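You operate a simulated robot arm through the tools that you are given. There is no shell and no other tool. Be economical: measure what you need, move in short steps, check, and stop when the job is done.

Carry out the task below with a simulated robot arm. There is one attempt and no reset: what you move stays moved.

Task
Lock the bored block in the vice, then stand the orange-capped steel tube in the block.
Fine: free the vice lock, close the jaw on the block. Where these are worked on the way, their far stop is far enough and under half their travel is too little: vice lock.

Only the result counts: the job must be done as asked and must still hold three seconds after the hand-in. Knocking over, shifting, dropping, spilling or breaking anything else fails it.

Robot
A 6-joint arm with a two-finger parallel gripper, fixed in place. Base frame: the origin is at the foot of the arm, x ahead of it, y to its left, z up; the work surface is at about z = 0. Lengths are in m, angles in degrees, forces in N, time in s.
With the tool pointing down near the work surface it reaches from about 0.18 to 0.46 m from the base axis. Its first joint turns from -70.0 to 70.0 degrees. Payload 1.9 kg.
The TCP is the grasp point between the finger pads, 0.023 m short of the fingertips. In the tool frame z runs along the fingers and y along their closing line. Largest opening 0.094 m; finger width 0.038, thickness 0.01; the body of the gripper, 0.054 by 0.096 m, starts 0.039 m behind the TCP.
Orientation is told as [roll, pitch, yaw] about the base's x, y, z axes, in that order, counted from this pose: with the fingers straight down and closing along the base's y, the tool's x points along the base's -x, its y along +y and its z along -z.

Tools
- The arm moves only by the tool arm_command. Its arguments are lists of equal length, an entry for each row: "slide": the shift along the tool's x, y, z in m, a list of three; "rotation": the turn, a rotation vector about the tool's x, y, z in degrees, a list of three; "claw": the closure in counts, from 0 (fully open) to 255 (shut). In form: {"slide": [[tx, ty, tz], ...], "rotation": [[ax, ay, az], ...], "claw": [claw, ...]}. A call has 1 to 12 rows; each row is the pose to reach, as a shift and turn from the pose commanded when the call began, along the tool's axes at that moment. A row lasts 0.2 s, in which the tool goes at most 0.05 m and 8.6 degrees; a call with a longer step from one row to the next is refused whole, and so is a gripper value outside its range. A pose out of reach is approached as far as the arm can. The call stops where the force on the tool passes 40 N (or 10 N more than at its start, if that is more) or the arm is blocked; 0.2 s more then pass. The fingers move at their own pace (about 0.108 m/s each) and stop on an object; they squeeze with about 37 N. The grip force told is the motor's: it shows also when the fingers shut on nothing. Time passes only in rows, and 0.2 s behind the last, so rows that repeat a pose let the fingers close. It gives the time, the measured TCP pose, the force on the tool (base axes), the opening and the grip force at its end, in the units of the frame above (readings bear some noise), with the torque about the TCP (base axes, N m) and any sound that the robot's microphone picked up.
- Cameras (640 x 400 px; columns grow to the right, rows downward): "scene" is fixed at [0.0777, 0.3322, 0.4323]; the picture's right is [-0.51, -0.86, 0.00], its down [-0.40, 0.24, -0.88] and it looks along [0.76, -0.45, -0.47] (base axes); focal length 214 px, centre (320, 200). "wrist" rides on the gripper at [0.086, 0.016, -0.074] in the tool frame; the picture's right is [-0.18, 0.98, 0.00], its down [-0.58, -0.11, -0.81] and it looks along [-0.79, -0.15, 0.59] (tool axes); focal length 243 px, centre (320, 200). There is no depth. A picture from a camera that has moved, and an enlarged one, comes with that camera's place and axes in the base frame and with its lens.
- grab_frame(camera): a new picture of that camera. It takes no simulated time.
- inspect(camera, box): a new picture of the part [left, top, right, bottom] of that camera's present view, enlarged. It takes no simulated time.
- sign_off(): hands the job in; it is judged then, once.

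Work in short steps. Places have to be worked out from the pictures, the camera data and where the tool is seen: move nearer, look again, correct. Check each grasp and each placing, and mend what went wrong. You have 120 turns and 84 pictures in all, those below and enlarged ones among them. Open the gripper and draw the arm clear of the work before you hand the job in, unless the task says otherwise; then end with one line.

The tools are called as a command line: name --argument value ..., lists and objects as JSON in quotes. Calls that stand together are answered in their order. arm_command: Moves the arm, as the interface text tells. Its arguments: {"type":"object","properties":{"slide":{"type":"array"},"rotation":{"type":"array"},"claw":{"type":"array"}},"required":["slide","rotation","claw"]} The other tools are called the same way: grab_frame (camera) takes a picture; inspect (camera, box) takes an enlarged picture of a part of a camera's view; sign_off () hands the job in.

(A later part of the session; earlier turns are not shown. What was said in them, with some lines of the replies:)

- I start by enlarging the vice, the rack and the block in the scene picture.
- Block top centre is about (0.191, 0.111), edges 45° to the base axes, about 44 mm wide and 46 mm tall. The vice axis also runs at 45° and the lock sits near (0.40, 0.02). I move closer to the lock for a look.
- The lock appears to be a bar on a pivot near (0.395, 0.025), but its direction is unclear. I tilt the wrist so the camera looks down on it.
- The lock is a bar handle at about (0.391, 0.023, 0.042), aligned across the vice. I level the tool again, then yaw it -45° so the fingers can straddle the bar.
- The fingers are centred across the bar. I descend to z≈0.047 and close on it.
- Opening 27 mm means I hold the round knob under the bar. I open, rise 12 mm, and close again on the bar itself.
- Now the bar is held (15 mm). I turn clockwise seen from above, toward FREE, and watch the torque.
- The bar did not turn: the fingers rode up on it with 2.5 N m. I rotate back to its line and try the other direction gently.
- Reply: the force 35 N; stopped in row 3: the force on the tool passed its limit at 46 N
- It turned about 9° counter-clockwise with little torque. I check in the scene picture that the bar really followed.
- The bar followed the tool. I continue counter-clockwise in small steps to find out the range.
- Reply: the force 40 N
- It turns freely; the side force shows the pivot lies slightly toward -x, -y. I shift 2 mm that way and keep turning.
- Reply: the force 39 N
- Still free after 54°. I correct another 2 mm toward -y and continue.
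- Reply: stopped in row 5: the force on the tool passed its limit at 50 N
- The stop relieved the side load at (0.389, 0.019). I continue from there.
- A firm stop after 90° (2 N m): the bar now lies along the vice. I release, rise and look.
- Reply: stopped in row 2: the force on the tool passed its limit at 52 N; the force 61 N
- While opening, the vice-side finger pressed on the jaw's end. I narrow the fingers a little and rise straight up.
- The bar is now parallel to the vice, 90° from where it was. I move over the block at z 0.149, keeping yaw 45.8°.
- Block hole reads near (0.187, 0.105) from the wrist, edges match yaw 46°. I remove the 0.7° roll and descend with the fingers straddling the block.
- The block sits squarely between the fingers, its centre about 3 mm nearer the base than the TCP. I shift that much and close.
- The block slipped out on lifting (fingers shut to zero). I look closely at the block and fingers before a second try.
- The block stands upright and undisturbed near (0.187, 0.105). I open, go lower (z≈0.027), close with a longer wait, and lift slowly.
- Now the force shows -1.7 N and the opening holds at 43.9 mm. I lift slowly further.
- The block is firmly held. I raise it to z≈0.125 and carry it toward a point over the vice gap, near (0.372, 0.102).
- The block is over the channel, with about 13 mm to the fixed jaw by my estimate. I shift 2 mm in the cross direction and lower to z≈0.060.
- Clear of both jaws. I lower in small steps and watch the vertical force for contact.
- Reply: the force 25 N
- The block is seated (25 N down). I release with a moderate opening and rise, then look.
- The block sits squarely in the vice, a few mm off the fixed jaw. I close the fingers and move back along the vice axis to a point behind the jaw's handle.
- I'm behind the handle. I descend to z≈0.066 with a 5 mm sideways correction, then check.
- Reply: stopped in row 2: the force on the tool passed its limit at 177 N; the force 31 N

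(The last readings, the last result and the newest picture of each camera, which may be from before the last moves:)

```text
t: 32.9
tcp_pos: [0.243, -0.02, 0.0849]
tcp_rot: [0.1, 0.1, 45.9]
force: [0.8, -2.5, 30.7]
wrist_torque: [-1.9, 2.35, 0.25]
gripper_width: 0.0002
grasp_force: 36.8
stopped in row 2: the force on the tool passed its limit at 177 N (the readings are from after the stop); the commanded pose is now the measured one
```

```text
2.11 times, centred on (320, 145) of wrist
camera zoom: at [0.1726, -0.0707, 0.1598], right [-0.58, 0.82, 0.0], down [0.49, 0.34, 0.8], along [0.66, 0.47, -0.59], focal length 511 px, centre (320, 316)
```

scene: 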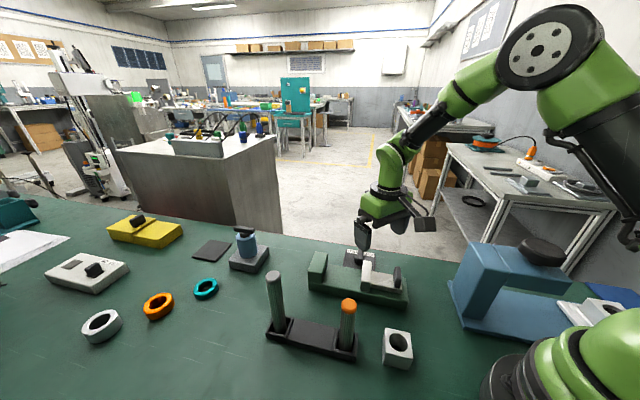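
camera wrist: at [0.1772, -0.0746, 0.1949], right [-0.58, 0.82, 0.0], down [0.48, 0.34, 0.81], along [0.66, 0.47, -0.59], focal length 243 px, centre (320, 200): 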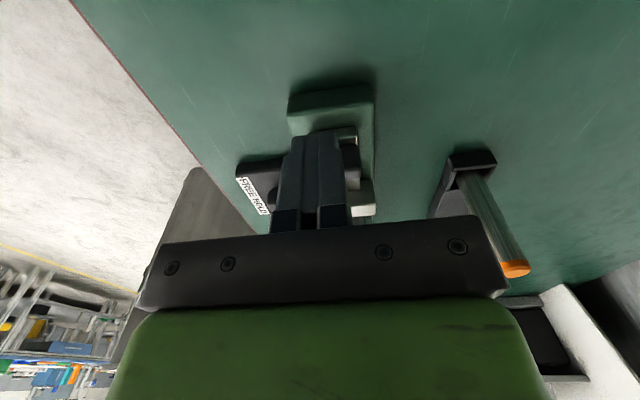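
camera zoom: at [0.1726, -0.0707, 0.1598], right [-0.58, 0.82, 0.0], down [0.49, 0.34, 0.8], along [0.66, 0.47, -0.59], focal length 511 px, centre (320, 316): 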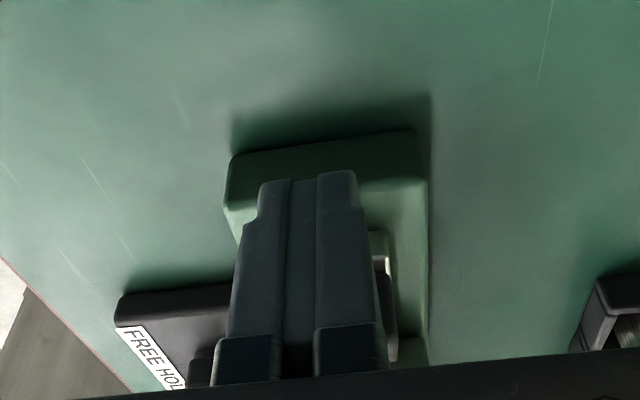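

Contact came from the tool's camera side (torque points 0.1 m toward the arm), likely the blue machine, not the vice. I lift straight back up and check what was touched.

arm_command --slide '[[0, 0, -0.02], [0, 0, -0.045]]' --rotation '[[0, 0, 0], [0, 0, 0]]' --claw '[255, 255]'

grab_frame --camera "scene"

inspect --camera "scene" --box '[420, 150, 640, 370]'

```text
t: 33.5
tcp_pos: [0.2424, -0.0198, 0.1301]
tcp_rot: [0.2, 0.0, 46.0]
force: [0.7, -0.7, -0.1]
wrist_torque: [0.01, -0.02, 0.02]
gripper_width: 0.0001
grasp_force: 36.8
```

```text
44 pictures are left
```

scene: 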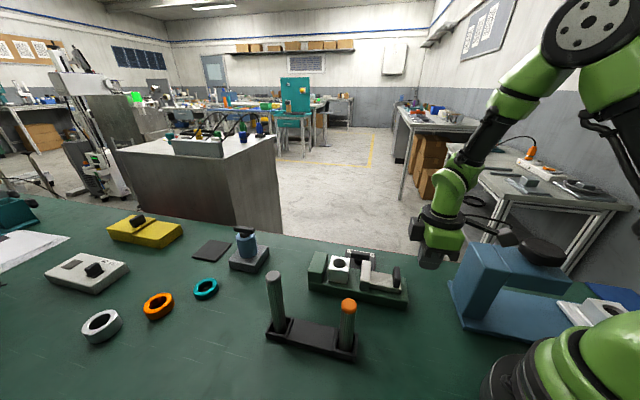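

```text
1.82 times, centred on (530, 260) of scene
camera zoom: at [0.0777, 0.3322, 0.4323], right [-0.51, -0.86, 0.0], down [-0.4, 0.24, -0.88], along [0.76, -0.45, -0.47], focal length 390 px, centre (-62, 91)
```

zoom: 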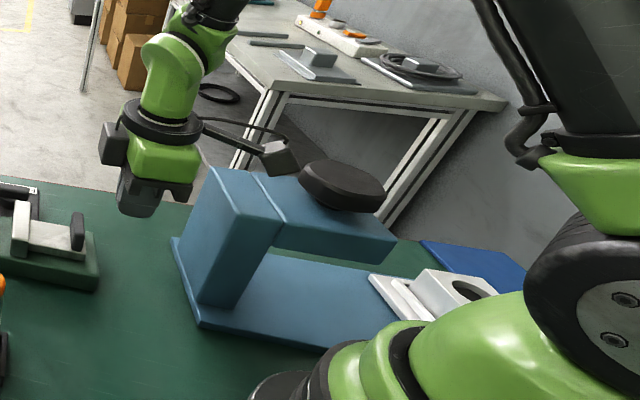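

The blue press is exactly where it was, no shift seen. I'll instead grip the handle with the camera turned to the other side: rise, move over the handle and yaw by 90°.

arm_command --slide '[[-0.01, 0, -0.03], [-0.03, -0.002, -0.05], [-0.0494, -0.0045, -0.05], [-0.0494, -0.0045, -0.05], [-0.0494, -0.0045, -0.05], [-0.0494, -0.0045, -0.05], [-0.0494, -0.0045, -0.05], [-0.0494, -0.0045, -0.05], [-0.0494, -0.0045, -0.05], [-0.0494, -0.0045, -0.05], [-0.0494, -0.0045, -0.05], [-0.0494, -0.0045, -0.05]]' --rotation '[[0, 0, 0], [0, 0, 6], [0, 0, 14], [0, 0, 22], [0, 0, 30.5], [0, 0, 39], [0, 0, 47.5], [0, 0, 56], [0, 0, 64.5], [0, 0, 73], [0, 0, 81.5], [0, 0, 90]]' --claw '[255, 255, 255, 255, 92, 92, 92, 92, 92, 92, 92, 92]'

grab_frame --camera "wrist"

inspect --camera "scene" --box '[310, 200, 450, 310]'

```text
t: 36.1
tcp_pos: [0.2818, 0.0125, 0.181]
tcp_rot: [-0.1, 0.1, -44.3]
force: [-0.5, 0.1, -1.4]
wrist_torque: [0.02, -0.02, 0.01]
gripper_width: 0.0601
grasp_force: 0.1
```

```text
42 pictures are left
camera wrist: at [0.2316, 0.084, 0.2542], right [0.82, 0.58, 0.0], down [0.34, -0.48, 0.8], along [0.46, -0.66, -0.59], focal length 243 px, centre (320, 200)
```

wrist: 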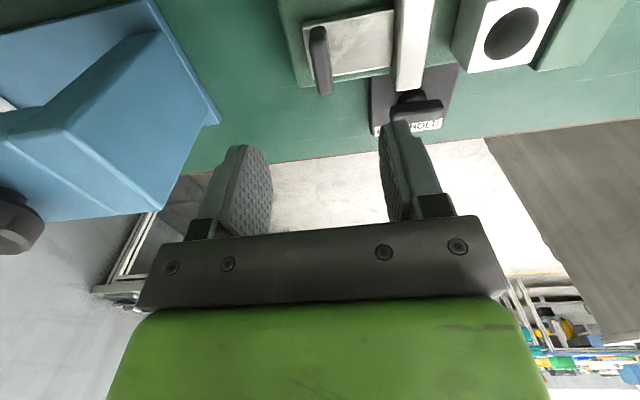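

```text
3.64 times, centred on (380, 255) of scene
camera zoom: at [0.0777, 0.3322, 0.4323], right [-0.51, -0.86, 0.0], down [-0.4, 0.24, -0.88], along [0.76, -0.45, -0.47], focal length 780 px, centre (102, 0)
```

zoom: 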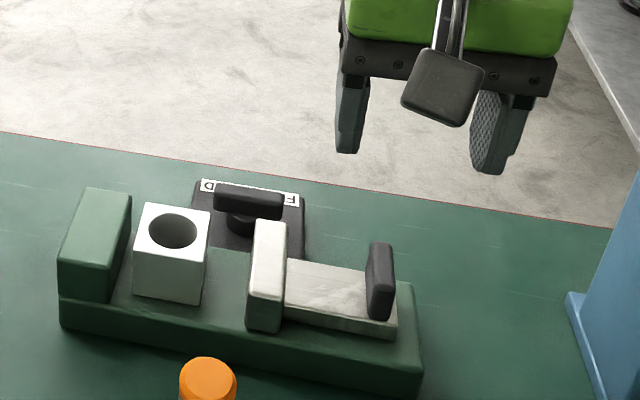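

The handle is centred between the fingers along the vice axis. I descend to z≈0.070 and close on it.

arm_command --slide '[[0.004, 0, 0.03], [0.004, 0, 0.06], [0.004, 0, 0.085], [0.004, 0, 0.1], [0.004, 0, 0.108], [0.004, 0, 0.111]]' --rotation '[[0, 0, 0], [0, 0, 0], [0, 0, 0], [0, 0, 0], [0, 0, 0], [0, 0, 0]]' --claw '[92, 92, 92, 92, 92, 92]'

arm_command --slide '[[0, 0, 0], [0, 0, 0], [0, 0, 0]]' --rotation '[[0, 0, 0], [0, 0, 0], [0, 0, 0]]' --claw '[255, 255, 255]'

inspect --camera "scene" --box '[310, 200, 450, 310]'

```text
t: 37.5
tcp_pos: [0.2798, 0.0154, 0.0705]
tcp_rot: [-0.1, 0.1, -44.1]
force: [-4.4, 4.0, 13.0]
wrist_torque: [0.25, -0.36, 0.17]
gripper_width: 0.0595
grasp_force: 0.0
```

```text
t: 38.3
tcp_pos: [0.2801, 0.0151, 0.0685]
tcp_rot: [0.0, 0.3, -44.5]
force: [-0.9, 1.5, 14.2]
wrist_torque: [-0.39, -0.82, -2.06]
gripper_width: 0.013
grasp_force: 44.7
```

```text
3.64 times, centred on (380, 255) of scene
camera zoom: at [0.0777, 0.3322, 0.4323], right [-0.51, -0.86, 0.0], down [-0.4, 0.24, -0.88], along [0.76, -0.45, -0.47], focal length 780 px, centre (102, 0)
```

zoom: 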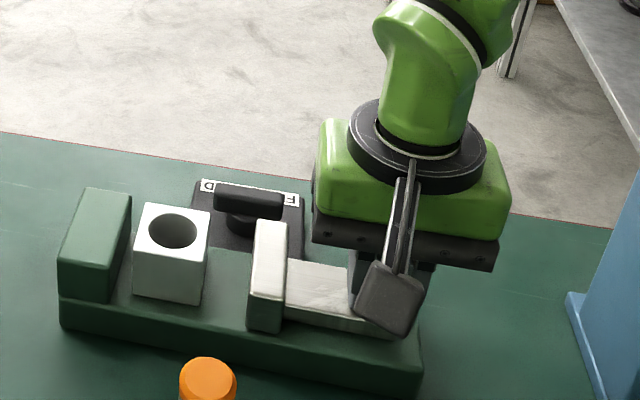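

The handle is gripped (13 mm) with a fingertip resting lightly on the slide. I raise 3 mm and try a 10 mm push along the vice axis.

arm_command --slide '[[0, 0, -0.003], [0, 0.004, -0.003], [0, 0.01, -0.003]]' --rotation '[[0, 0, 0], [0, 0, 0], [0, 0, 0]]' --claw '[255, 255, 255]'

inspect --camera "scene" --box '[310, 200, 450, 310]'

```text
t: 39.1
tcp_pos: [0.2857, 0.0209, 0.0714]
tcp_rot: [-0.3, 0.3, -44.1]
force: [1.1, -2.4, -32.8]
wrist_torque: [0.48, -0.22, -1.54]
gripper_width: 0.0134
grasp_force: 45.1
```

```text
3.64 times, centred on (380, 255) of scene
camera zoom: at [0.0778, 0.3322, 0.4323], right [-0.51, -0.86, 0.0], down [-0.4, 0.24, -0.88], along [0.76, -0.45, -0.47], focal length 780 px, centre (102, 0)
```

zoom: 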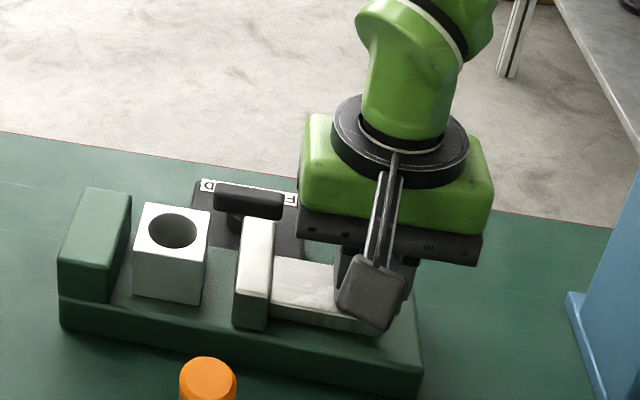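

The jaw slides: the lock is free now (bar along the vice = FREE). I relax the vertical and twist load and continue pushing.

arm_command --slide '[[0, 0, 0.0015], [0, 0.005, 0.0015], [-0.0003, 0.01, 0.0015], [-0.0005, 0.015, 0.0015]]' --rotation '[[0, 0, 2], [0, 0, 2], [0, 0, 2], [0, 0, 2]]' --claw '[255, 255, 255, 255]'

inspect --camera "scene" --box '[310, 200, 450, 310]'

```text
t: 40.1
tcp_pos: [0.2971, 0.0325, 0.0711]
tcp_rot: [0.0, 0.1, -46.0]
force: [-13.5, 13.4, 28.9]
wrist_torque: [0.2, -0.15, 1.59]
gripper_width: 0.0134
grasp_force: 45.0
```

```text
3.64 times, centred on (380, 255) of scene
camera zoom: at [0.0776, 0.3322, 0.4323], right [-0.51, -0.86, 0.0], down [-0.4, 0.24, -0.88], along [0.76, -0.45, -0.47], focal length 780 px, centre (102, 0)
```

zoom: 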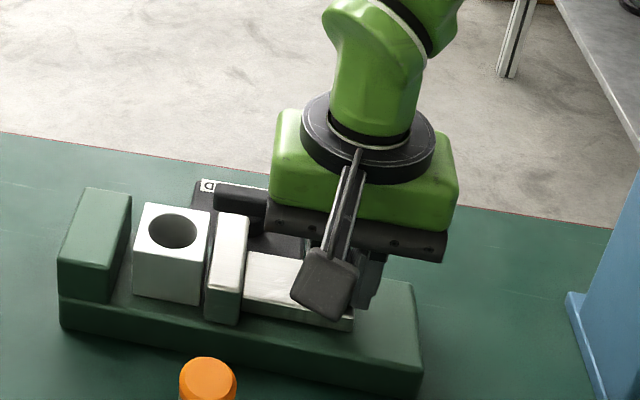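

The jaw face is now nearly at the block. I relax loads (1° back) and continue in small steps.

arm_command --slide '[[0.0007, 0, -0.0007], [0.0008, 0.003, -0.0007], [0.0009, 0.006, -0.0007], [0.001, 0.009, -0.0007]]' --rotation '[[0, 0, -1], [0, 0, -1], [0, 0, -1], [0, 0, -1]]' --claw '[255, 255, 255, 255]'

inspect --camera "scene" --box '[310, 200, 450, 310]'

```text
t: 41.1
tcp_pos: [0.3026, 0.04, 0.0714]
tcp_rot: [-0.1, 0.2, -45.1]
force: [8.2, -10.5, -31.8]
wrist_torque: [0.28, -0.37, 1.12]
gripper_width: 0.013
grasp_force: 45.3
```

```text
3.64 times, centred on (380, 255) of scene
camera zoom: at [0.0778, 0.3322, 0.4323], right [-0.51, -0.86, 0.0], down [-0.4, 0.24, -0.88], along [0.76, -0.45, -0.47], focal length 780 px, centre (102, 0)
```

zoom: 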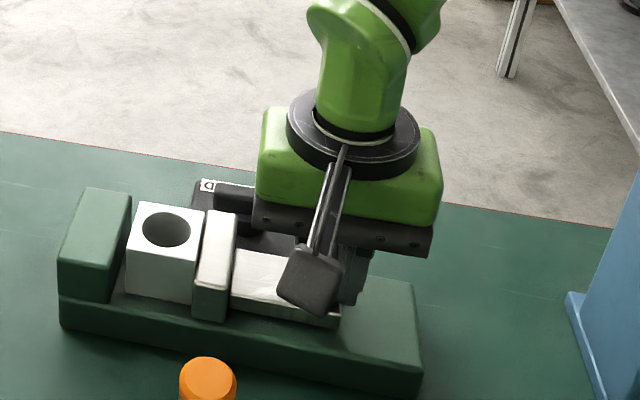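

The block is moving toward the fixed jaw, a few mm left. I keep pushing in small steps until the axial force rises.

arm_command --slide '[[-0.0003, 0, 0.0004], [-0.0003, 0.002, 0.0004], [-0.0003, 0.004, 0.0004], [-0.0003, 0.006, 0.0004]]' --rotation '[[0, 0, -0.7], [0, 0, -0.7], [0, 0, -0.7], [0, 0, -0.7]]' --claw '[255, 255, 255, 255]'

inspect --camera "scene" --box '[310, 220, 410, 310]'

```text
t: 42.1
tcp_pos: [0.3077, 0.0436, 0.0711]
tcp_rot: [0.0, 0.2, -44.5]
force: [-1.2, -0.9, 17.0]
wrist_torque: [0.98, 0.66, -1.64]
gripper_width: 0.0132
grasp_force: 45.4
```

```text
4.44 times, centred on (360, 265) of scene
camera zoom: at [0.0777, 0.3322, 0.4323], right [-0.51, -0.86, 0.0], down [-0.4, 0.24, -0.88], along [0.76, -0.45, -0.47], focal length 953 px, centre (142, -89)
```

zoom: 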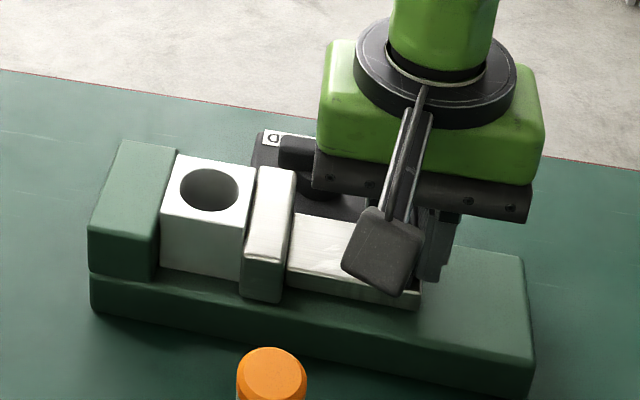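

Nearly touching the fixed jaw. I push another few mm.

arm_command --slide '[[0, 0.0015, -0.0003], [0, 0.003, -0.0003], [0, 0.0045, -0.0003]]' --rotation '[[0, 0, 0.7], [0, 0, 0.7], [0, 0, 0.7]]' --claw '[255, 255, 255]'

```text
t: 42.7
tcp_pos: [0.3076, 0.0441, 0.0718]
tcp_rot: [-0.2, 0.2, -45.0]
force: [-6.9, -4.4, 2.9]
wrist_torque: [-0.39, -1.33, 0.0]
gripper_width: 0.013
grasp_force: 44.8
stopped in row 2: the force on the tool passed its limit at 48 N (the readings are from after the stop); the commanded pose is now the measured one
```

The push stopped at 48 N: the block is against the fixed jaw. I open, rise, and look.

arm_command --slide '[[0, 0.0005, 0], [0, 0.0005, 0], [0, 0, 0], [0, 0, -0.03], [0, 0, -0.07]]' --rotation '[[0, 0, 0], [0, 0, 0], [0, 0, 0], [0, 0, 0], [0, 0, 0]]' --claw '[255, 130, 130, 130, 130]'

inspect --camera "scene" --box '[310, 220, 410, 310]'

grab_frame --camera "wrist"

```text
t: 43.9
tcp_pos: [0.3067, 0.0449, 0.1394]
tcp_rot: [-0.2, 0.1, -45.0]
force: [-0.2, -0.3, -0.4]
wrist_torque: [-0.02, 0.0, 0.02]
gripper_width: 0.0462
grasp_force: 0.1
```

```text
4.44 times, centred on (360, 265) of scene
camera zoom: at [0.0777, 0.3322, 0.4323], right [-0.51, -0.86, 0.0], down [-0.4, 0.24, -0.88], along [0.76, -0.45, -0.47], focal length 953 px, centre (142, -89)
```

zoom: 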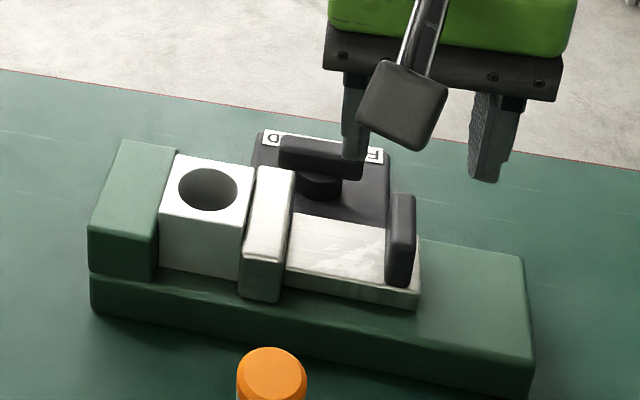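

```text
34 pictures are left
camera wrist: at [0.2579, 0.1173, 0.2151], right [0.82, 0.57, 0.0], down [0.34, -0.49, 0.8], along [0.45, -0.67, -0.59], focal length 243 px, centre (320, 200)
```

wrist: 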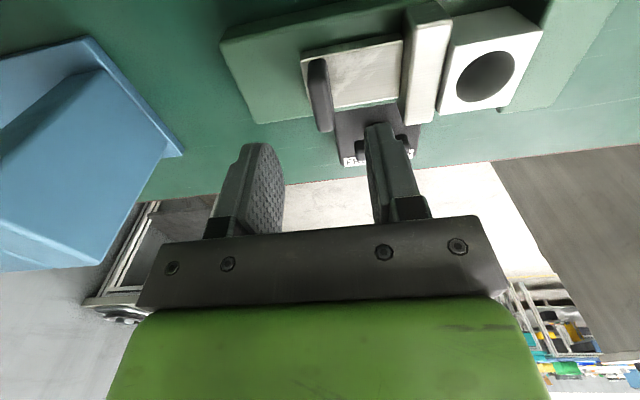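

The block is clamped between both jaws. Now I move over the lock knob at about (0.389, 0.019) and yaw back to +45° to grip the bar.

arm_command --slide '[[-0.025, 0.013, -0.01], [-0.05, 0.026, -0.01], [-0.0765, 0.0399, -0.01], [-0.0765, 0.0399, -0.01], [-0.0765, 0.0399, -0.01], [-0.0765, 0.0399, -0.01], [-0.0765, 0.0399, -0.01], [-0.0765, 0.0399, -0.01], [-0.0765, 0.0399, -0.01], [-0.0765, 0.0399, -0.01], [-0.0765, 0.0399, -0.01], [-0.0765, 0.0399, -0.01]]' --rotation '[[0, 0, -6], [0, 0, -14], [0, 0, -22], [0, 0, -30], [0, 0, -38], [0, 0, -46], [0, 0, -54], [0, 0, -62], [0, 0, -70], [0, 0, -78], [0, 0, -86], [0, 0, -90]]' --claw '[110, 110, 110, 110, 110, 110, 110, 110, 110, 110, 110, 110]'

grab_frame --camera "wrist"

```text
t: 46.5
tcp_pos: [0.3899, 0.0181, 0.1508]
tcp_rot: [0.2, 0.2, 45.1]
force: [-0.6, -0.3, 0.3]
wrist_torque: [0.0, -0.02, 0.02]
gripper_width: 0.0536
grasp_force: 0.2
```

```text
33 pictures are left
camera wrist: at [0.318, -0.0308, 0.2245], right [-0.57, 0.82, 0.0], down [0.49, 0.34, 0.8], along [0.66, 0.46, -0.6], focal length 243 px, centre (320, 200)
```

wrist: 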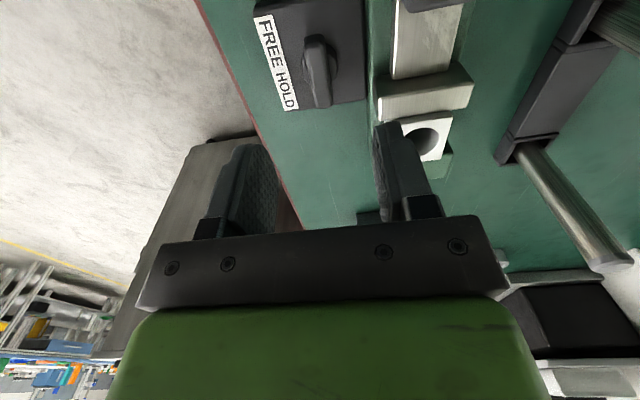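

The bar is centred between the fingers. I descend to z≈0.058 and close on it.

arm_command --slide '[[0, 0, 0.03], [0, 0, 0.06], [0, 0, 0.08], [0, 0, 0.093], [0, 0, 0.093], [0, 0, 0.093], [0, 0, 0.093]]' --rotation '[[0, 0, 0], [0, 0, 0], [0, 0, 0], [0, 0, 0], [0, 0, 0], [0, 0, 0], [0, 0, 0]]' --claw '[110, 110, 110, 110, 255, 255, 255]'

```text
t: 47.5
tcp_pos: [0.3918, 0.0189, 0.0654]
tcp_rot: [0.1, 0.1, 45.2]
force: [-4.3, 0.6, 8.4]
wrist_torque: [0.31, 0.11, 0.17]
gripper_width: 0.0552
grasp_force: 1.7
stopped in row 4: the force on the tool passed its limit at 80 N (the readings are from after the stop); the commanded pose is now the measured one
```

The vice-side fingertip touched the slide's edge. I rise 10 mm, narrow the opening to about 34 mm, and descend again.

arm_command --slide '[[0, 0, -0.01], [0, 0, -0.01], [0, 0, -0.01]]' --rotation '[[0, 0, 0], [0, 0, 0], [0, 0, 0]]' --claw '[165, 165, 165]'

inspect --camera "wrist" --box '[200, 60, 440, 240]'

inspect --camera "scene" --box '[310, 220, 410, 310]'

```text
t: 48.3
tcp_pos: [0.3907, 0.0183, 0.0758]
tcp_rot: [0.2, 0.1, 45.0]
force: [0.2, -0.7, 0.4]
wrist_torque: [-0.03, 0.04, -0.01]
gripper_width: 0.0331
grasp_force: 0.0
```

```text
2.22 times, centred on (320, 150) of wrist
camera zoom: at [0.3187, -0.0309, 0.1492], right [-0.57, 0.82, 0.0], down [0.49, 0.33, 0.81], along [0.66, 0.46, -0.59], focal length 539 px, centre (320, 311)
```

zoom: 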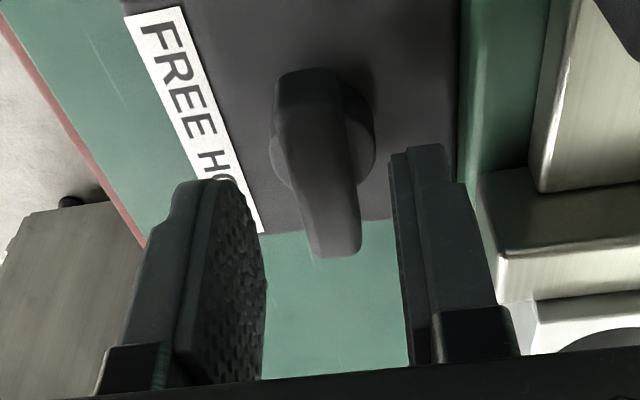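

```text
4.44 times, centred on (360, 265) of scene
camera zoom: at [0.0777, 0.3322, 0.4323], right [-0.51, -0.86, 0.0], down [-0.4, 0.24, -0.88], along [0.76, -0.45, -0.47], focal length 953 px, centre (142, -89)
```

zoom: 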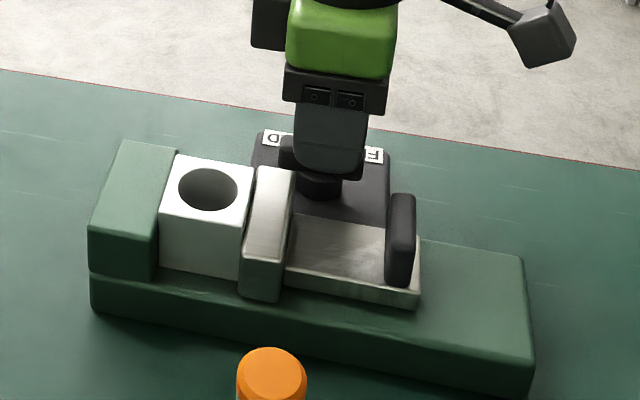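

The bar sits slightly left of centre between the fingers. I shift 1.5 mm, descend to z≈0.058 and close.

arm_command --slide '[[0, -0.0015, 0.009], [0, -0.0015, 0.0175], [0, -0.0015, 0.0175], [0, -0.0015, 0.0175], [0, -0.0015, 0.0175]]' --rotation '[[0, 0, 0], [0, 0, 0], [0, 0, 0], [0, 0, 0], [0, 0, 0]]' --claw '[165, 165, 165, 255, 255]'

```text
t: 49.5
tcp_pos: [0.391, 0.018, 0.0578]
tcp_rot: [0.5, 0.3, 45.0]
force: [-24.6, 24.5, 11.4]
wrist_torque: [0.2, 0.02, 0.11]
gripper_width: 0.0147
grasp_force: 45.1
```

The bar is gripped (15 mm). I undo the side load and turn clockwise toward HOLD.

arm_command --slide '[[0, 0.0012, 0], [0, 0.0012, 0], [0, 0.0012, 0], [0, 0.0012, 0], [0, 0.0012, 0]]' --rotation '[[0, 0, 0], [0, 0, 5], [0, 0, 10], [0, 0, 15], [0, 0, 20]]' --claw '[255, 255, 255, 255, 255]'

```text
t: 50.7
tcp_pos: [0.3899, 0.0194, 0.0575]
tcp_rot: [0.3, 0.3, 24.9]
force: [-27.7, 28.5, 3.1]
wrist_torque: [0.73, -0.88, 0.12]
gripper_width: 0.0149
grasp_force: 45.3
```

Turning freely. I relax another 1.4 mm toward the vice and go on.

arm_command --slide '[[0.0005, 0.0013, 0], [0.0005, 0.0013, 0], [0.0005, 0.0013, 0], [0.0005, 0.0013, 0], [0.0005, 0.0013, 0]]' --rotation '[[0, 0, 0], [0, 0, 5], [0, 0, 10], [0, 0, 15], [0, 0, 20]]' --claw '[255, 255, 255, 255, 255]'

```text
t: 51.9
tcp_pos: [0.3901, 0.0208, 0.0563]
tcp_rot: [0.1, 0.2, 4.9]
force: [-6.3, 29.1, -15.1]
wrist_torque: [0.21, 1.38, 0.1]
gripper_width: 0.015
grasp_force: 45.2
```

arm_command --slide '[[0, 0.0013, 0.0005], [0, 0.0013, 0.0005], [0, 0.0013, 0.0005], [0, 0.0013, 0.0005], [0, 0.0013, 0.0005]]' --rotation '[[0, 0, 0], [0, 0, 5], [0, 0, 10], [0, 0, 15], [0, 0, 20]]' --claw '[255, 255, 255, 255, 255]'

```text
t: 53.1
tcp_pos: [0.3903, 0.021, 0.0572]
tcp_rot: [0.0, 0.2, -15.2]
force: [-13.0, 26.9, 2.8]
wrist_torque: [0.5, 1.05, 0.09]
gripper_width: 0.015
grasp_force: 45.4
```

Still following freely at -15°. I go on with another small correction.

arm_command --slide '[[0.001, 0.0011, 0], [0.001, 0.0011, 0], [0.001, 0.0011, 0], [0.001, 0.0011, 0], [0.001, 0.0011, 0]]' --rotation '[[0, 0, 0], [0, 0, 5], [0, 0, 10], [0, 0, 15], [0, 0, 20]]' --claw '[255, 255, 255, 255, 255]'

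arm_command --slide '[[0, 0, 0], [0, 0, 0], [0, 0, 0]]' --rotation '[[0, 0, 5], [0, 0, 10], [0, 0, 12]]' --claw '[255, 255, 255]'

```text
t: 54.5
tcp_pos: [0.3904, 0.0231, 0.0573]
tcp_rot: [0.1, -0.1, -35.0]
force: [2.2, 1.9, -1.6]
wrist_torque: [0.0, 0.14, -0.01]
gripper_width: 0.0148
grasp_force: 45.5
stopped in row 5: the force on the tool passed its limit at 42 N (the readings are from after the stop); the commanded pose is now the measured one
```

```text
t: 55.3
tcp_pos: [0.3906, 0.0225, 0.0568]
tcp_rot: [0.1, -0.1, -46.6]
force: [1.2, 5.5, -0.1]
wrist_torque: [-0.51, -0.49, 1.98]
gripper_width: 0.0152
grasp_force: 45.1
```

The stop is reached at -46° (2 N m): lock is at HOLD. I release, rise, and look.

arm_command --slide '[[0, 0, 0], [0, 0, 0], [0, 0, 0], [0, 0, -0.03], [0, 0, -0.07], [0, 0, -0.1]]' --rotation '[[0, 0, -1.5], [0, 0, -1.5], [0, 0, -1.5], [0, 0, -1.5], [0, 0, -1.5], [0, 0, -1.5]]' --claw '[255, 150, 150, 150, 150, 150]'

inspect --camera "scene" --box '[250, 220, 430, 370]'

grab_frame --camera "wrist"

```text
t: 56.7
tcp_pos: [0.3914, 0.0221, 0.1564]
tcp_rot: [0.1, 0.0, -45.5]
force: [-0.5, -0.8, -0.6]
wrist_torque: [-0.04, -0.01, 0.05]
gripper_width: 0.0388
grasp_force: 0.1
```

```text
2.67 times, centred on (340, 295) of scene
camera zoom: at [0.0777, 0.3322, 0.4323], right [-0.51, -0.86, 0.0], down [-0.4, 0.24, -0.88], along [0.76, -0.45, -0.47], focal length 572 px, centre (267, -53)
```

zoom: 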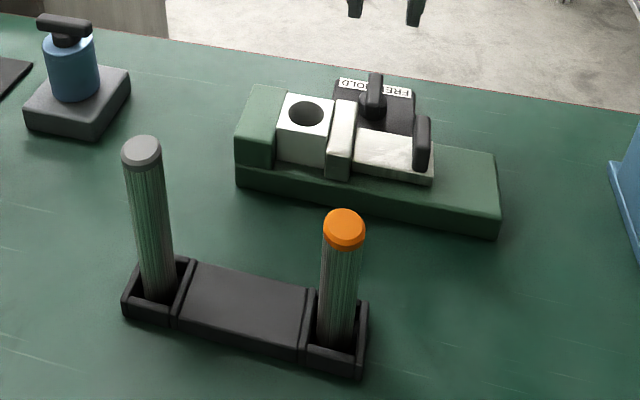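

```text
29 pictures are left
camera wrist: at [0.3416, 0.0957, 0.2305], right [0.83, 0.56, 0.0], down [0.33, -0.49, 0.81], along [0.45, -0.67, -0.59], focal length 243 px, centre (320, 200)
```

wrist: 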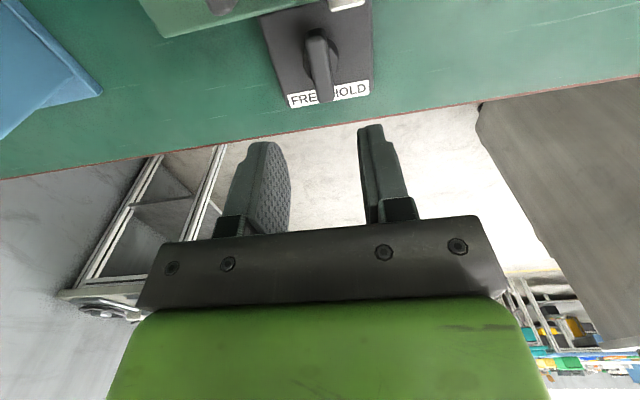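

The lock is at HOLD and the block clamped. Next the orange tube: I move above it, about (0.244, 0.178), at z 0.20 to measure it.

arm_command --slide '[[0, 0, -0.044], [0.043, 0.001, -0.044], [0.086, 0.002, -0.044], [0.129, 0.003, -0.044], [0.172, 0.004, -0.044], [0.2143, 0.0046, -0.044]]' --rotation '[[0, 0, 0], [0, 0, 0], [0, 0, 0], [0, 0, 0], [0, 0, 0], [0, 0, 0]]' --claw '[0, 0, 0, 0, 0, 0]'

grab_frame --camera "wrist"

inspect --camera "scene" --box '[280, 230, 420, 370]'

```text
t: 58.1
tcp_pos: [0.241, 0.1778, 0.2031]
tcp_rot: [0.1, 0.0, -45.5]
force: [-0.5, 0.5, -0.1]
wrist_torque: [-0.01, 0.0, -0.01]
gripper_width: 0.0943
grasp_force: 0.1
```

```text
28 pictures are left
camera wrist: at [0.1927, 0.2509, 0.2763], right [0.83, 0.56, 0.0], down [0.33, -0.49, 0.81], along [0.45, -0.67, -0.59], focal length 243 px, centre (320, 200)
```

wrist: 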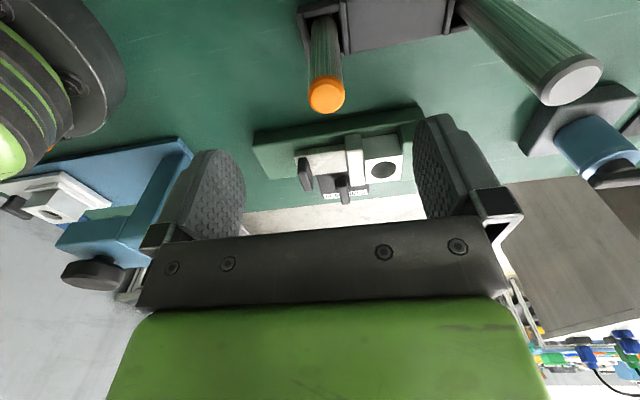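

```text
2.86 times, centred on (350, 300) of scene
camera zoom: at [0.0777, 0.3322, 0.4323], right [-0.51, -0.86, 0.0], down [-0.4, 0.24, -0.88], along [0.76, -0.45, -0.47], focal length 613 px, centre (234, -86)
```

zoom: 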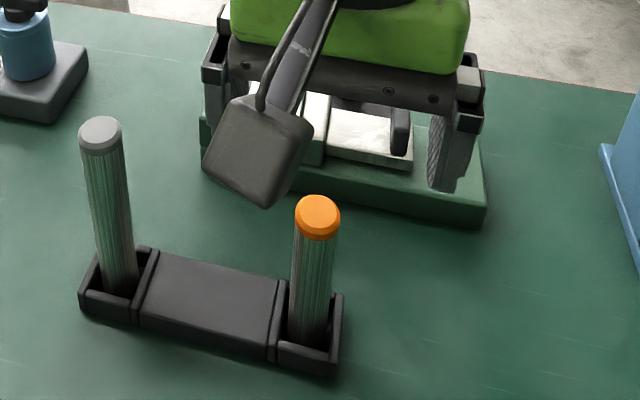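

Two-camera fix: cap top at (0.248, 0.177, 0.122). I centre on it and descend to z≈0.089 with the fingers straddling the tube.

arm_command --slide '[[-0.0056, 0.0043, 0], [-0.0056, 0.0043, 0.04], [-0.0056, 0.0043, 0.08], [-0.0056, 0.0043, 0.105], [-0.0056, 0.0043, 0.114]]' --rotation '[[0, 0, 0], [0, 0, 0], [0, 0, 0], [0, 0, 0], [0, 0, 0]]' --claw '[0, 0, 0, 0, 0]'

grab_frame --camera "wrist"

```text
t: 59.3
tcp_pos: [0.2497, 0.1778, 0.0875]
tcp_rot: [0.1, 0.0, -45.5]
force: [0.1, -0.7, -0.4]
wrist_torque: [0.0, 0.0, 0.0]
gripper_width: 0.0937
grasp_force: 0.1
```

```text
26 pictures are left
camera wrist: at [0.2012, 0.251, 0.1616], right [0.83, 0.56, 0.0], down [0.33, -0.49, 0.81], along [0.45, -0.67, -0.59], focal length 243 px, centre (320, 200)
```

wrist: 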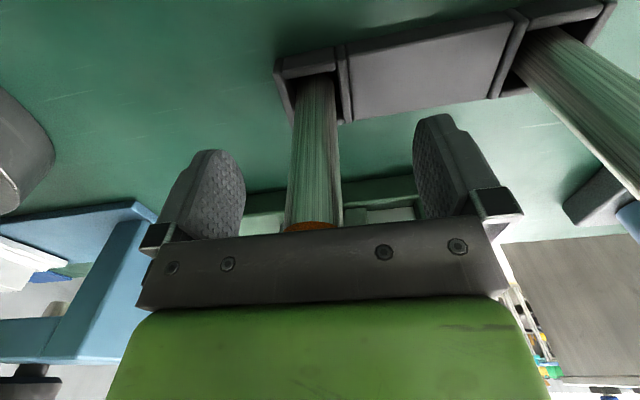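

The tube is between the pads. I close and wait, then lift a few mm.

arm_command --slide '[[0, 0, 0], [0, 0, 0], [0, 0, 0], [0, 0, 0]]' --rotation '[[0, 0, 0], [0, 0, 0], [0, 0, 0], [0, 0, 0]]' --claw '[255, 255, 255, 255]'

arm_command --slide '[[0, 0, -0.003], [0, 0, -0.006], [0, 0, -0.012], [0, 0, -0.02]]' --rotation '[[0, 0, 0], [0, 0, 0], [0, 0, 0], [0, 0, 0]]' --claw '[255, 255, 255, 255]'

inspect --camera "scene" --box '[280, 230, 420, 370]'

```text
t: 60.3
tcp_pos: [0.25, 0.178, 0.0877]
tcp_rot: [0.0, 0.1, -45.5]
force: [-0.2, 0.0, -0.6]
wrist_torque: [-0.01, -0.01, -0.03]
gripper_width: 0.0239
grasp_force: 37.1
```

```text
t: 61.3
tcp_pos: [0.2497, 0.1786, 0.1084]
tcp_rot: [0.0, 0.1, -45.4]
force: [-0.4, 0.3, -1.3]
wrist_torque: [-0.03, -0.01, -0.02]
gripper_width: 0.0242
grasp_force: 37.5
```

```text
2.86 times, centred on (350, 300) of scene
camera zoom: at [0.0777, 0.3322, 0.4323], right [-0.51, -0.86, 0.0], down [-0.4, 0.24, -0.88], along [0.76, -0.45, -0.47], focal length 613 px, centre (234, -86)
```

zoom: 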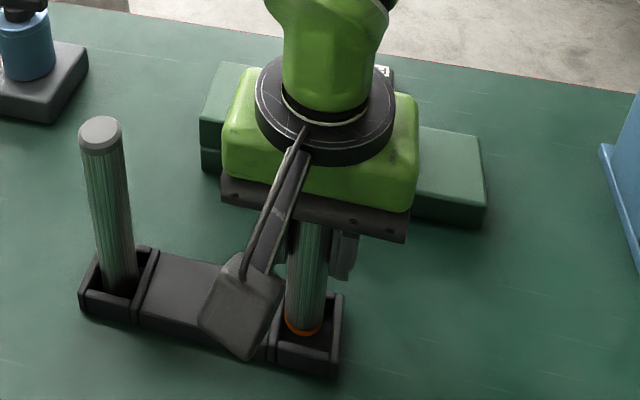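

The tube is held (24 mm) and lifted. I raise to z≈0.20 and carry it above the bore, which three views place at (0.3795, 0.113).

arm_command --slide '[[0, 0, -0.03], [0, 0, -0.06], [0, 0, -0.09], [-0.03, 0.0102, -0.09], [-0.06, 0.0204, -0.09], [-0.09, 0.0307, -0.09], [-0.12, 0.0409, -0.09], [-0.1376, 0.0469, -0.09], [-0.1376, 0.0469, -0.09]]' --rotation '[[0, 0, 0], [0, 0, 0], [0, 0, 0], [0, 0, 0], [0, 0, 0], [0, 0, 0], [0, 0, 0], [0, 0, 0], [0, 0, 0]]' --claw '[255, 255, 255, 255, 255, 255, 255, 255, 255]'

grab_frame --camera "wrist"

inspect --camera "scene" --box '[280, 180, 420, 310]'

```text
t: 63.3
tcp_pos: [0.3804, 0.112, 0.1975]
tcp_rot: [0.1, -0.1, -45.5]
force: [-1.0, -0.7, -1.6]
wrist_torque: [-0.02, -0.01, 0.0]
gripper_width: 0.0239
grasp_force: 36.8
```

```text
24 pictures are left
camera wrist: at [0.3311, 0.1844, 0.2717], right [0.83, 0.56, 0.0], down [0.33, -0.49, 0.81], along [0.45, -0.67, -0.59], focal length 243 px, centre (320, 200)
```

wrist: 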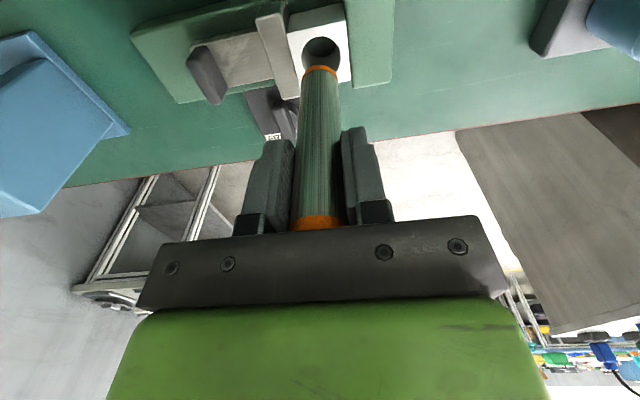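

```text
3.08 times, centred on (350, 245) of scene
camera zoom: at [0.0777, 0.3322, 0.4323], right [-0.51, -0.86, 0.0], down [-0.4, 0.24, -0.88], along [0.76, -0.45, -0.47], focal length 660 px, centre (228, 62)
```

zoom: 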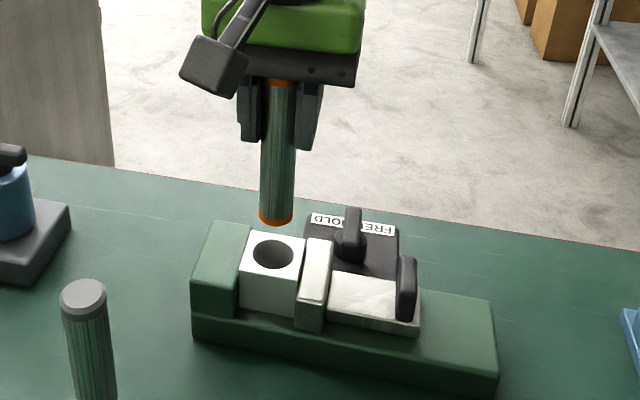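

Alignment is within about 2 mm. I correct (tool x +2 mm, y +1 mm) and descend to about 8 mm above the block, then check again.

arm_command --slide '[[0.002, 0.001, 0.01], [0.002, 0.001, 0.022], [0.002, 0.001, 0.034], [0.002, 0.001, 0.034]]' --rotation '[[0, 0, 0], [0, 0, 0], [0, 0, 0], [0, 0, 0]]' --claw '[255, 255, 255, 255]'

inspect --camera "wrist" --box '[250, 0, 410, 120]'

inspect --camera "scene" --box '[310, 210, 390, 290]'

```text
t: 64.3
tcp_pos: [0.3788, 0.113, 0.1631]
tcp_rot: [0.2, 0.0, -45.5]
force: [-0.3, -0.4, -2.0]
wrist_torque: [0.02, 0.01, -0.01]
gripper_width: 0.0236
grasp_force: 37.3
```

```text
3.33 times, centred on (330, 60) of wrist
camera zoom: at [0.3295, 0.1869, 0.2362], right [0.83, 0.56, 0.0], down [0.33, -0.49, 0.81], along [0.45, -0.67, -0.59], focal length 809 px, centre (287, 667)
```

zoom: 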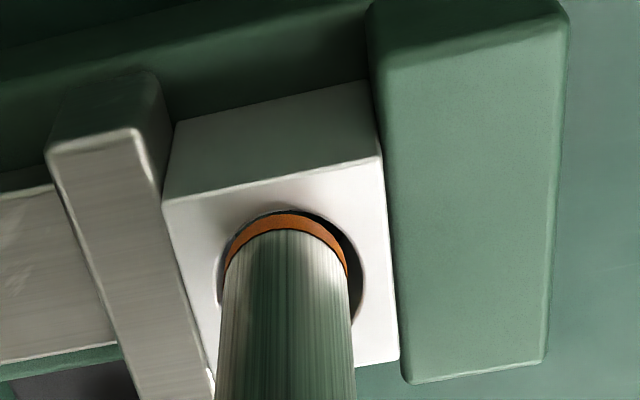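

```text
5.00 times, centred on (350, 250) of scene
camera zoom: at [0.0777, 0.3322, 0.4323], right [-0.51, -0.86, 0.0], down [-0.4, 0.24, -0.88], along [0.76, -0.45, -0.47], focal length 1072 px, centre (170, -50)
```

zoom: 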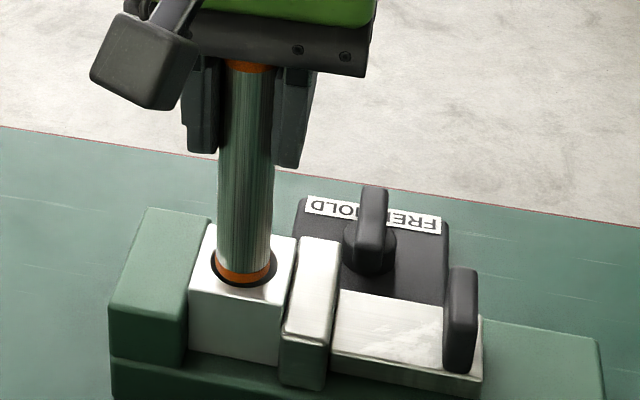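

The tube end is just over the bore, needing about 1 mm correction. I shift and lower gently with force checks.

arm_command --slide '[[-0.001, 0.0013, 0], [-0.001, 0.0013, 0.003], [-0.001, 0.0013, 0.006], [-0.001, 0.0013, 0.009]]' --rotation '[[0, 0, 0], [0, 0, 0], [0, 0, 0], [0, 0, 0]]' --claw '[255, 255, 255, 255]'

inspect --camera "wrist" --box '[250, 0, 410, 120]'

inspect --camera "scene" --box '[310, 210, 390, 290]'

```text
t: 65.3
tcp_pos: [0.3801, 0.113, 0.1544]
tcp_rot: [0.0, 0.1, -45.6]
force: [0.3, 0.2, -1.7]
wrist_torque: [0.03, 0.0, -0.01]
gripper_width: 0.0239
grasp_force: 36.9
```

```text
3.33 times, centred on (330, 60) of wrist
camera zoom: at [0.3318, 0.1868, 0.228], right [0.83, 0.56, 0.0], down [0.33, -0.49, 0.81], along [0.45, -0.67, -0.59], focal length 809 px, centre (287, 667)
```

zoom: 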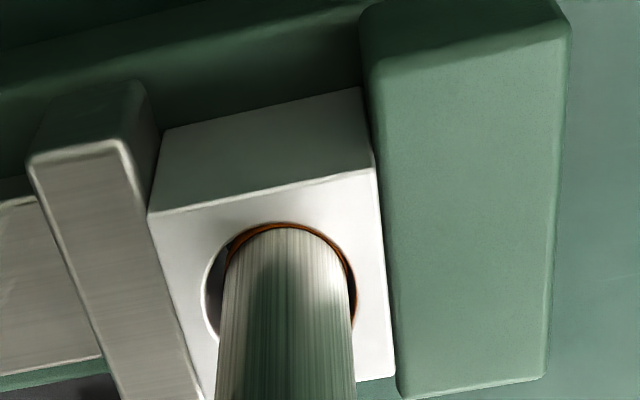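

```text
5.00 times, centred on (350, 250) of scene
camera zoom: at [0.0777, 0.3322, 0.4323], right [-0.51, -0.86, 0.0], down [-0.4, 0.24, -0.88], along [0.76, -0.45, -0.47], focal length 1072 px, centre (170, -50)
```

zoom: 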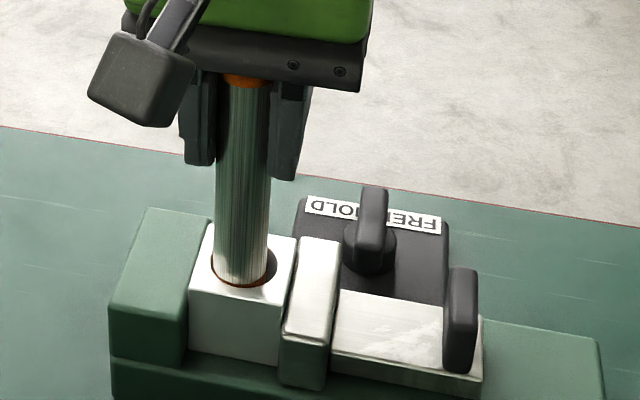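

The tube end has entered the bore with no contact force. I recentre slightly and go further down.

arm_command --slide '[[-0.001, -0.001, 0], [-0.0015, -0.001, 0.005], [-0.0015, -0.001, 0.011], [-0.0015, -0.001, 0.018], [-0.0015, -0.001, 0.025]]' --rotation '[[0, 0, 0], [0, 0, 0], [0, 0, 0], [0, 0, 0], [0, 0, 0]]' --claw '[255, 255, 255, 255, 255]'

```text
t: 66.5
tcp_pos: [0.3817, 0.1134, 0.1297]
tcp_rot: [0.2, 0.0, -45.5]
force: [-0.2, -0.1, -0.7]
wrist_torque: [0.0, 0.0, 0.03]
gripper_width: 0.0239
grasp_force: 37.0
```

No contact; about 12 mm remain. I lower on in small steps until it bottoms.

arm_command --slide '[[0, 0, 0.005], [0, 0, 0.009], [0, 0, 0.011]]' --rotation '[[0, 0, 0], [0, 0, 0], [0, 0, 0]]' --claw '[255, 255, 255]'

arm_command --slide '[[0, 0, 0.001], [0, 0, 0.002]]' --rotation '[[0, 0, 0], [0, 0, 0]]' --claw '[255, 255]'

```text
t: 67.3
tcp_pos: [0.3822, 0.1131, 0.119]
tcp_rot: [0.2, -0.2, -45.6]
force: [-5.3, -7.4, 25.2]
wrist_torque: [-0.68, 0.44, -0.04]
gripper_width: 0.0244
grasp_force: 37.0
```

```text
t: 67.9
tcp_pos: [0.3802, 0.1132, 0.1161]
tcp_rot: [0.2, -0.1, -45.5]
force: [-3.0, -4.6, 24.6]
wrist_torque: [-0.39, 0.38, -0.02]
gripper_width: 0.0244
grasp_force: 36.8
```

Contact of 25 N near z 0.117. I look before releasing.

inspect --camera "scene" --box '[310, 200, 400, 300]'

grab_frame --camera "wrist"

```text
4.00 times, centred on (355, 250) of scene
camera zoom: at [0.0776, 0.3322, 0.4323], right [-0.51, -0.86, 0.0], down [-0.4, 0.24, -0.88], along [0.76, -0.45, -0.47], focal length 858 px, centre (180, 0)
```

zoom: 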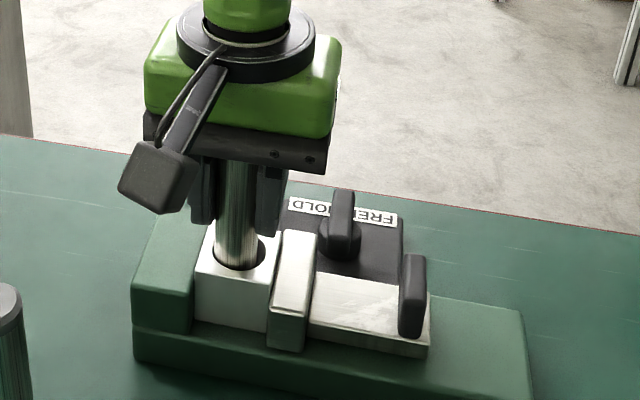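

```text
17 pictures are left
camera wrist: at [0.3325, 0.1864, 0.1903], right [0.83, 0.56, 0.0], down [0.33, -0.49, 0.81], along [0.45, -0.67, -0.59], focal length 243 px, centre (320, 200)
```

wrist: 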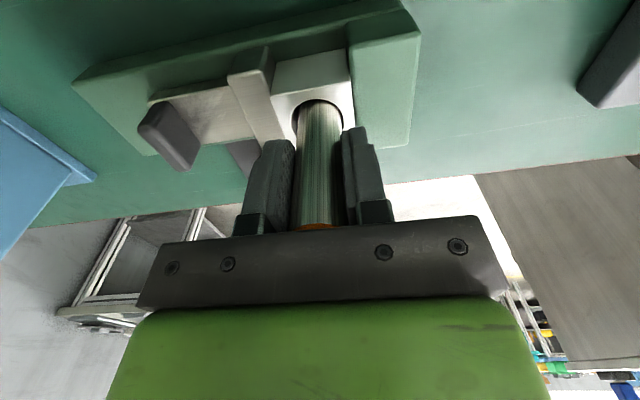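

The tube stands on the vice bed inside the bore. I release and rise straight up.

arm_command --slide '[[0, 0, -0.0005], [0, 0, -0.0005], [0, 0, -0.0005], [0, 0, -0.03], [0, 0, -0.065], [0, 0, -0.1]]' --rotation '[[0, 0, 0], [0, 0, 0], [0, 0, 0], [0, 0, 0], [0, 0, 0], [0, 0, 0]]' --claw '[120, 60, 60, 60, 60, 60]'

arm_command --slide '[[0.02, 0, -0.03], [0.05, 0, -0.05], [0.09, 0, -0.05]]' --rotation '[[0, 0, 0], [0, 0, 0], [0, 0, 0]]' --claw '[60, 60, 60]'

grab_frame --camera "wrist"

inspect --camera "scene" --box '[290, 190, 430, 310]'

grab_frame --camera "scene"

```text
t: 69.3
tcp_pos: [0.3818, 0.1124, 0.2162]
tcp_rot: [0.2, 0.0, -45.5]
force: [1.0, 0.3, 0.1]
wrist_torque: [0.03, -0.02, -0.02]
gripper_width: 0.0717
grasp_force: 0.1
```

```text
t: 70.1
tcp_pos: [0.3185, 0.1764, 0.2666]
tcp_rot: [0.2, 0.0, -45.5]
force: [-0.8, -0.2, -0.6]
wrist_torque: [-0.01, -0.02, 0.04]
gripper_width: 0.072
grasp_force: 0.0
```

```text
16 pictures are left
camera wrist: at [0.2697, 0.2484, 0.34], right [0.83, 0.56, 0.0], down [0.33, -0.49, 0.81], along [0.45, -0.67, -0.59], focal length 243 px, centre (320, 200)
```

wrist: 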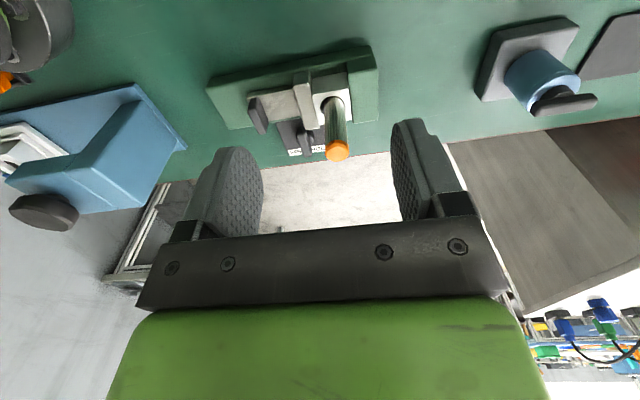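

```text
3.33 times, centred on (360, 250) of scene
camera zoom: at [0.0777, 0.3322, 0.4323], right [-0.51, -0.86, 0.0], down [-0.4, 0.24, -0.88], along [0.76, -0.45, -0.47], focal length 715 px, centre (187, 33)
```

zoom: 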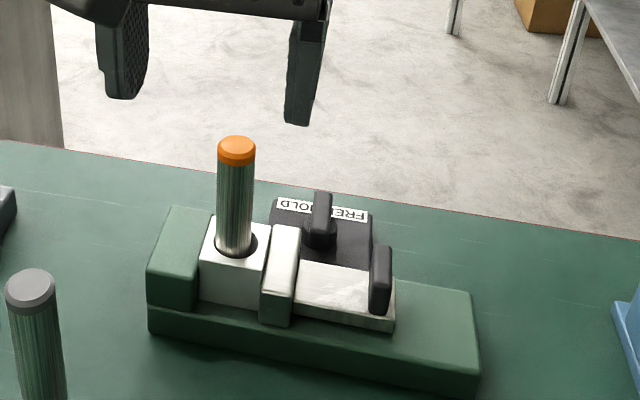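

```text
14 pictures are left
```

scene: 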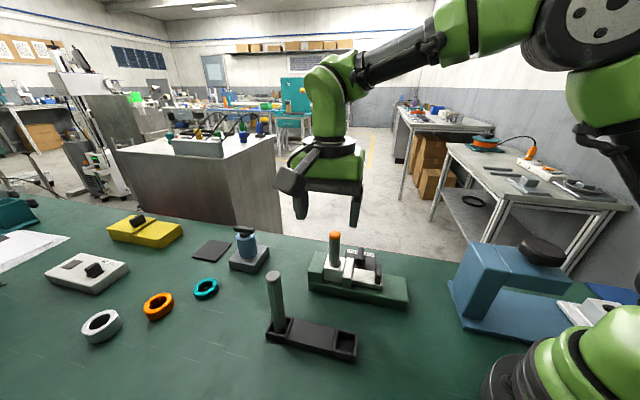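

The tube stands upright in the clamped block. The jaw slid only with the bar along the vice, so the bar's present crosswise stop is HOLD. Nothing else has moved, and the gripper is open and clear, so I hand in.

sign_off

```text
The job is handed in.
```

The bored block is clamped in the vice with the lock turned back to HOLD, and the orange-capped tube stands upright in the block's bore. While positioning behind the jaw handle, the wrist bumped something, probably the blue press, with a brief 177 N peak. The press shows no shift in the pictures.
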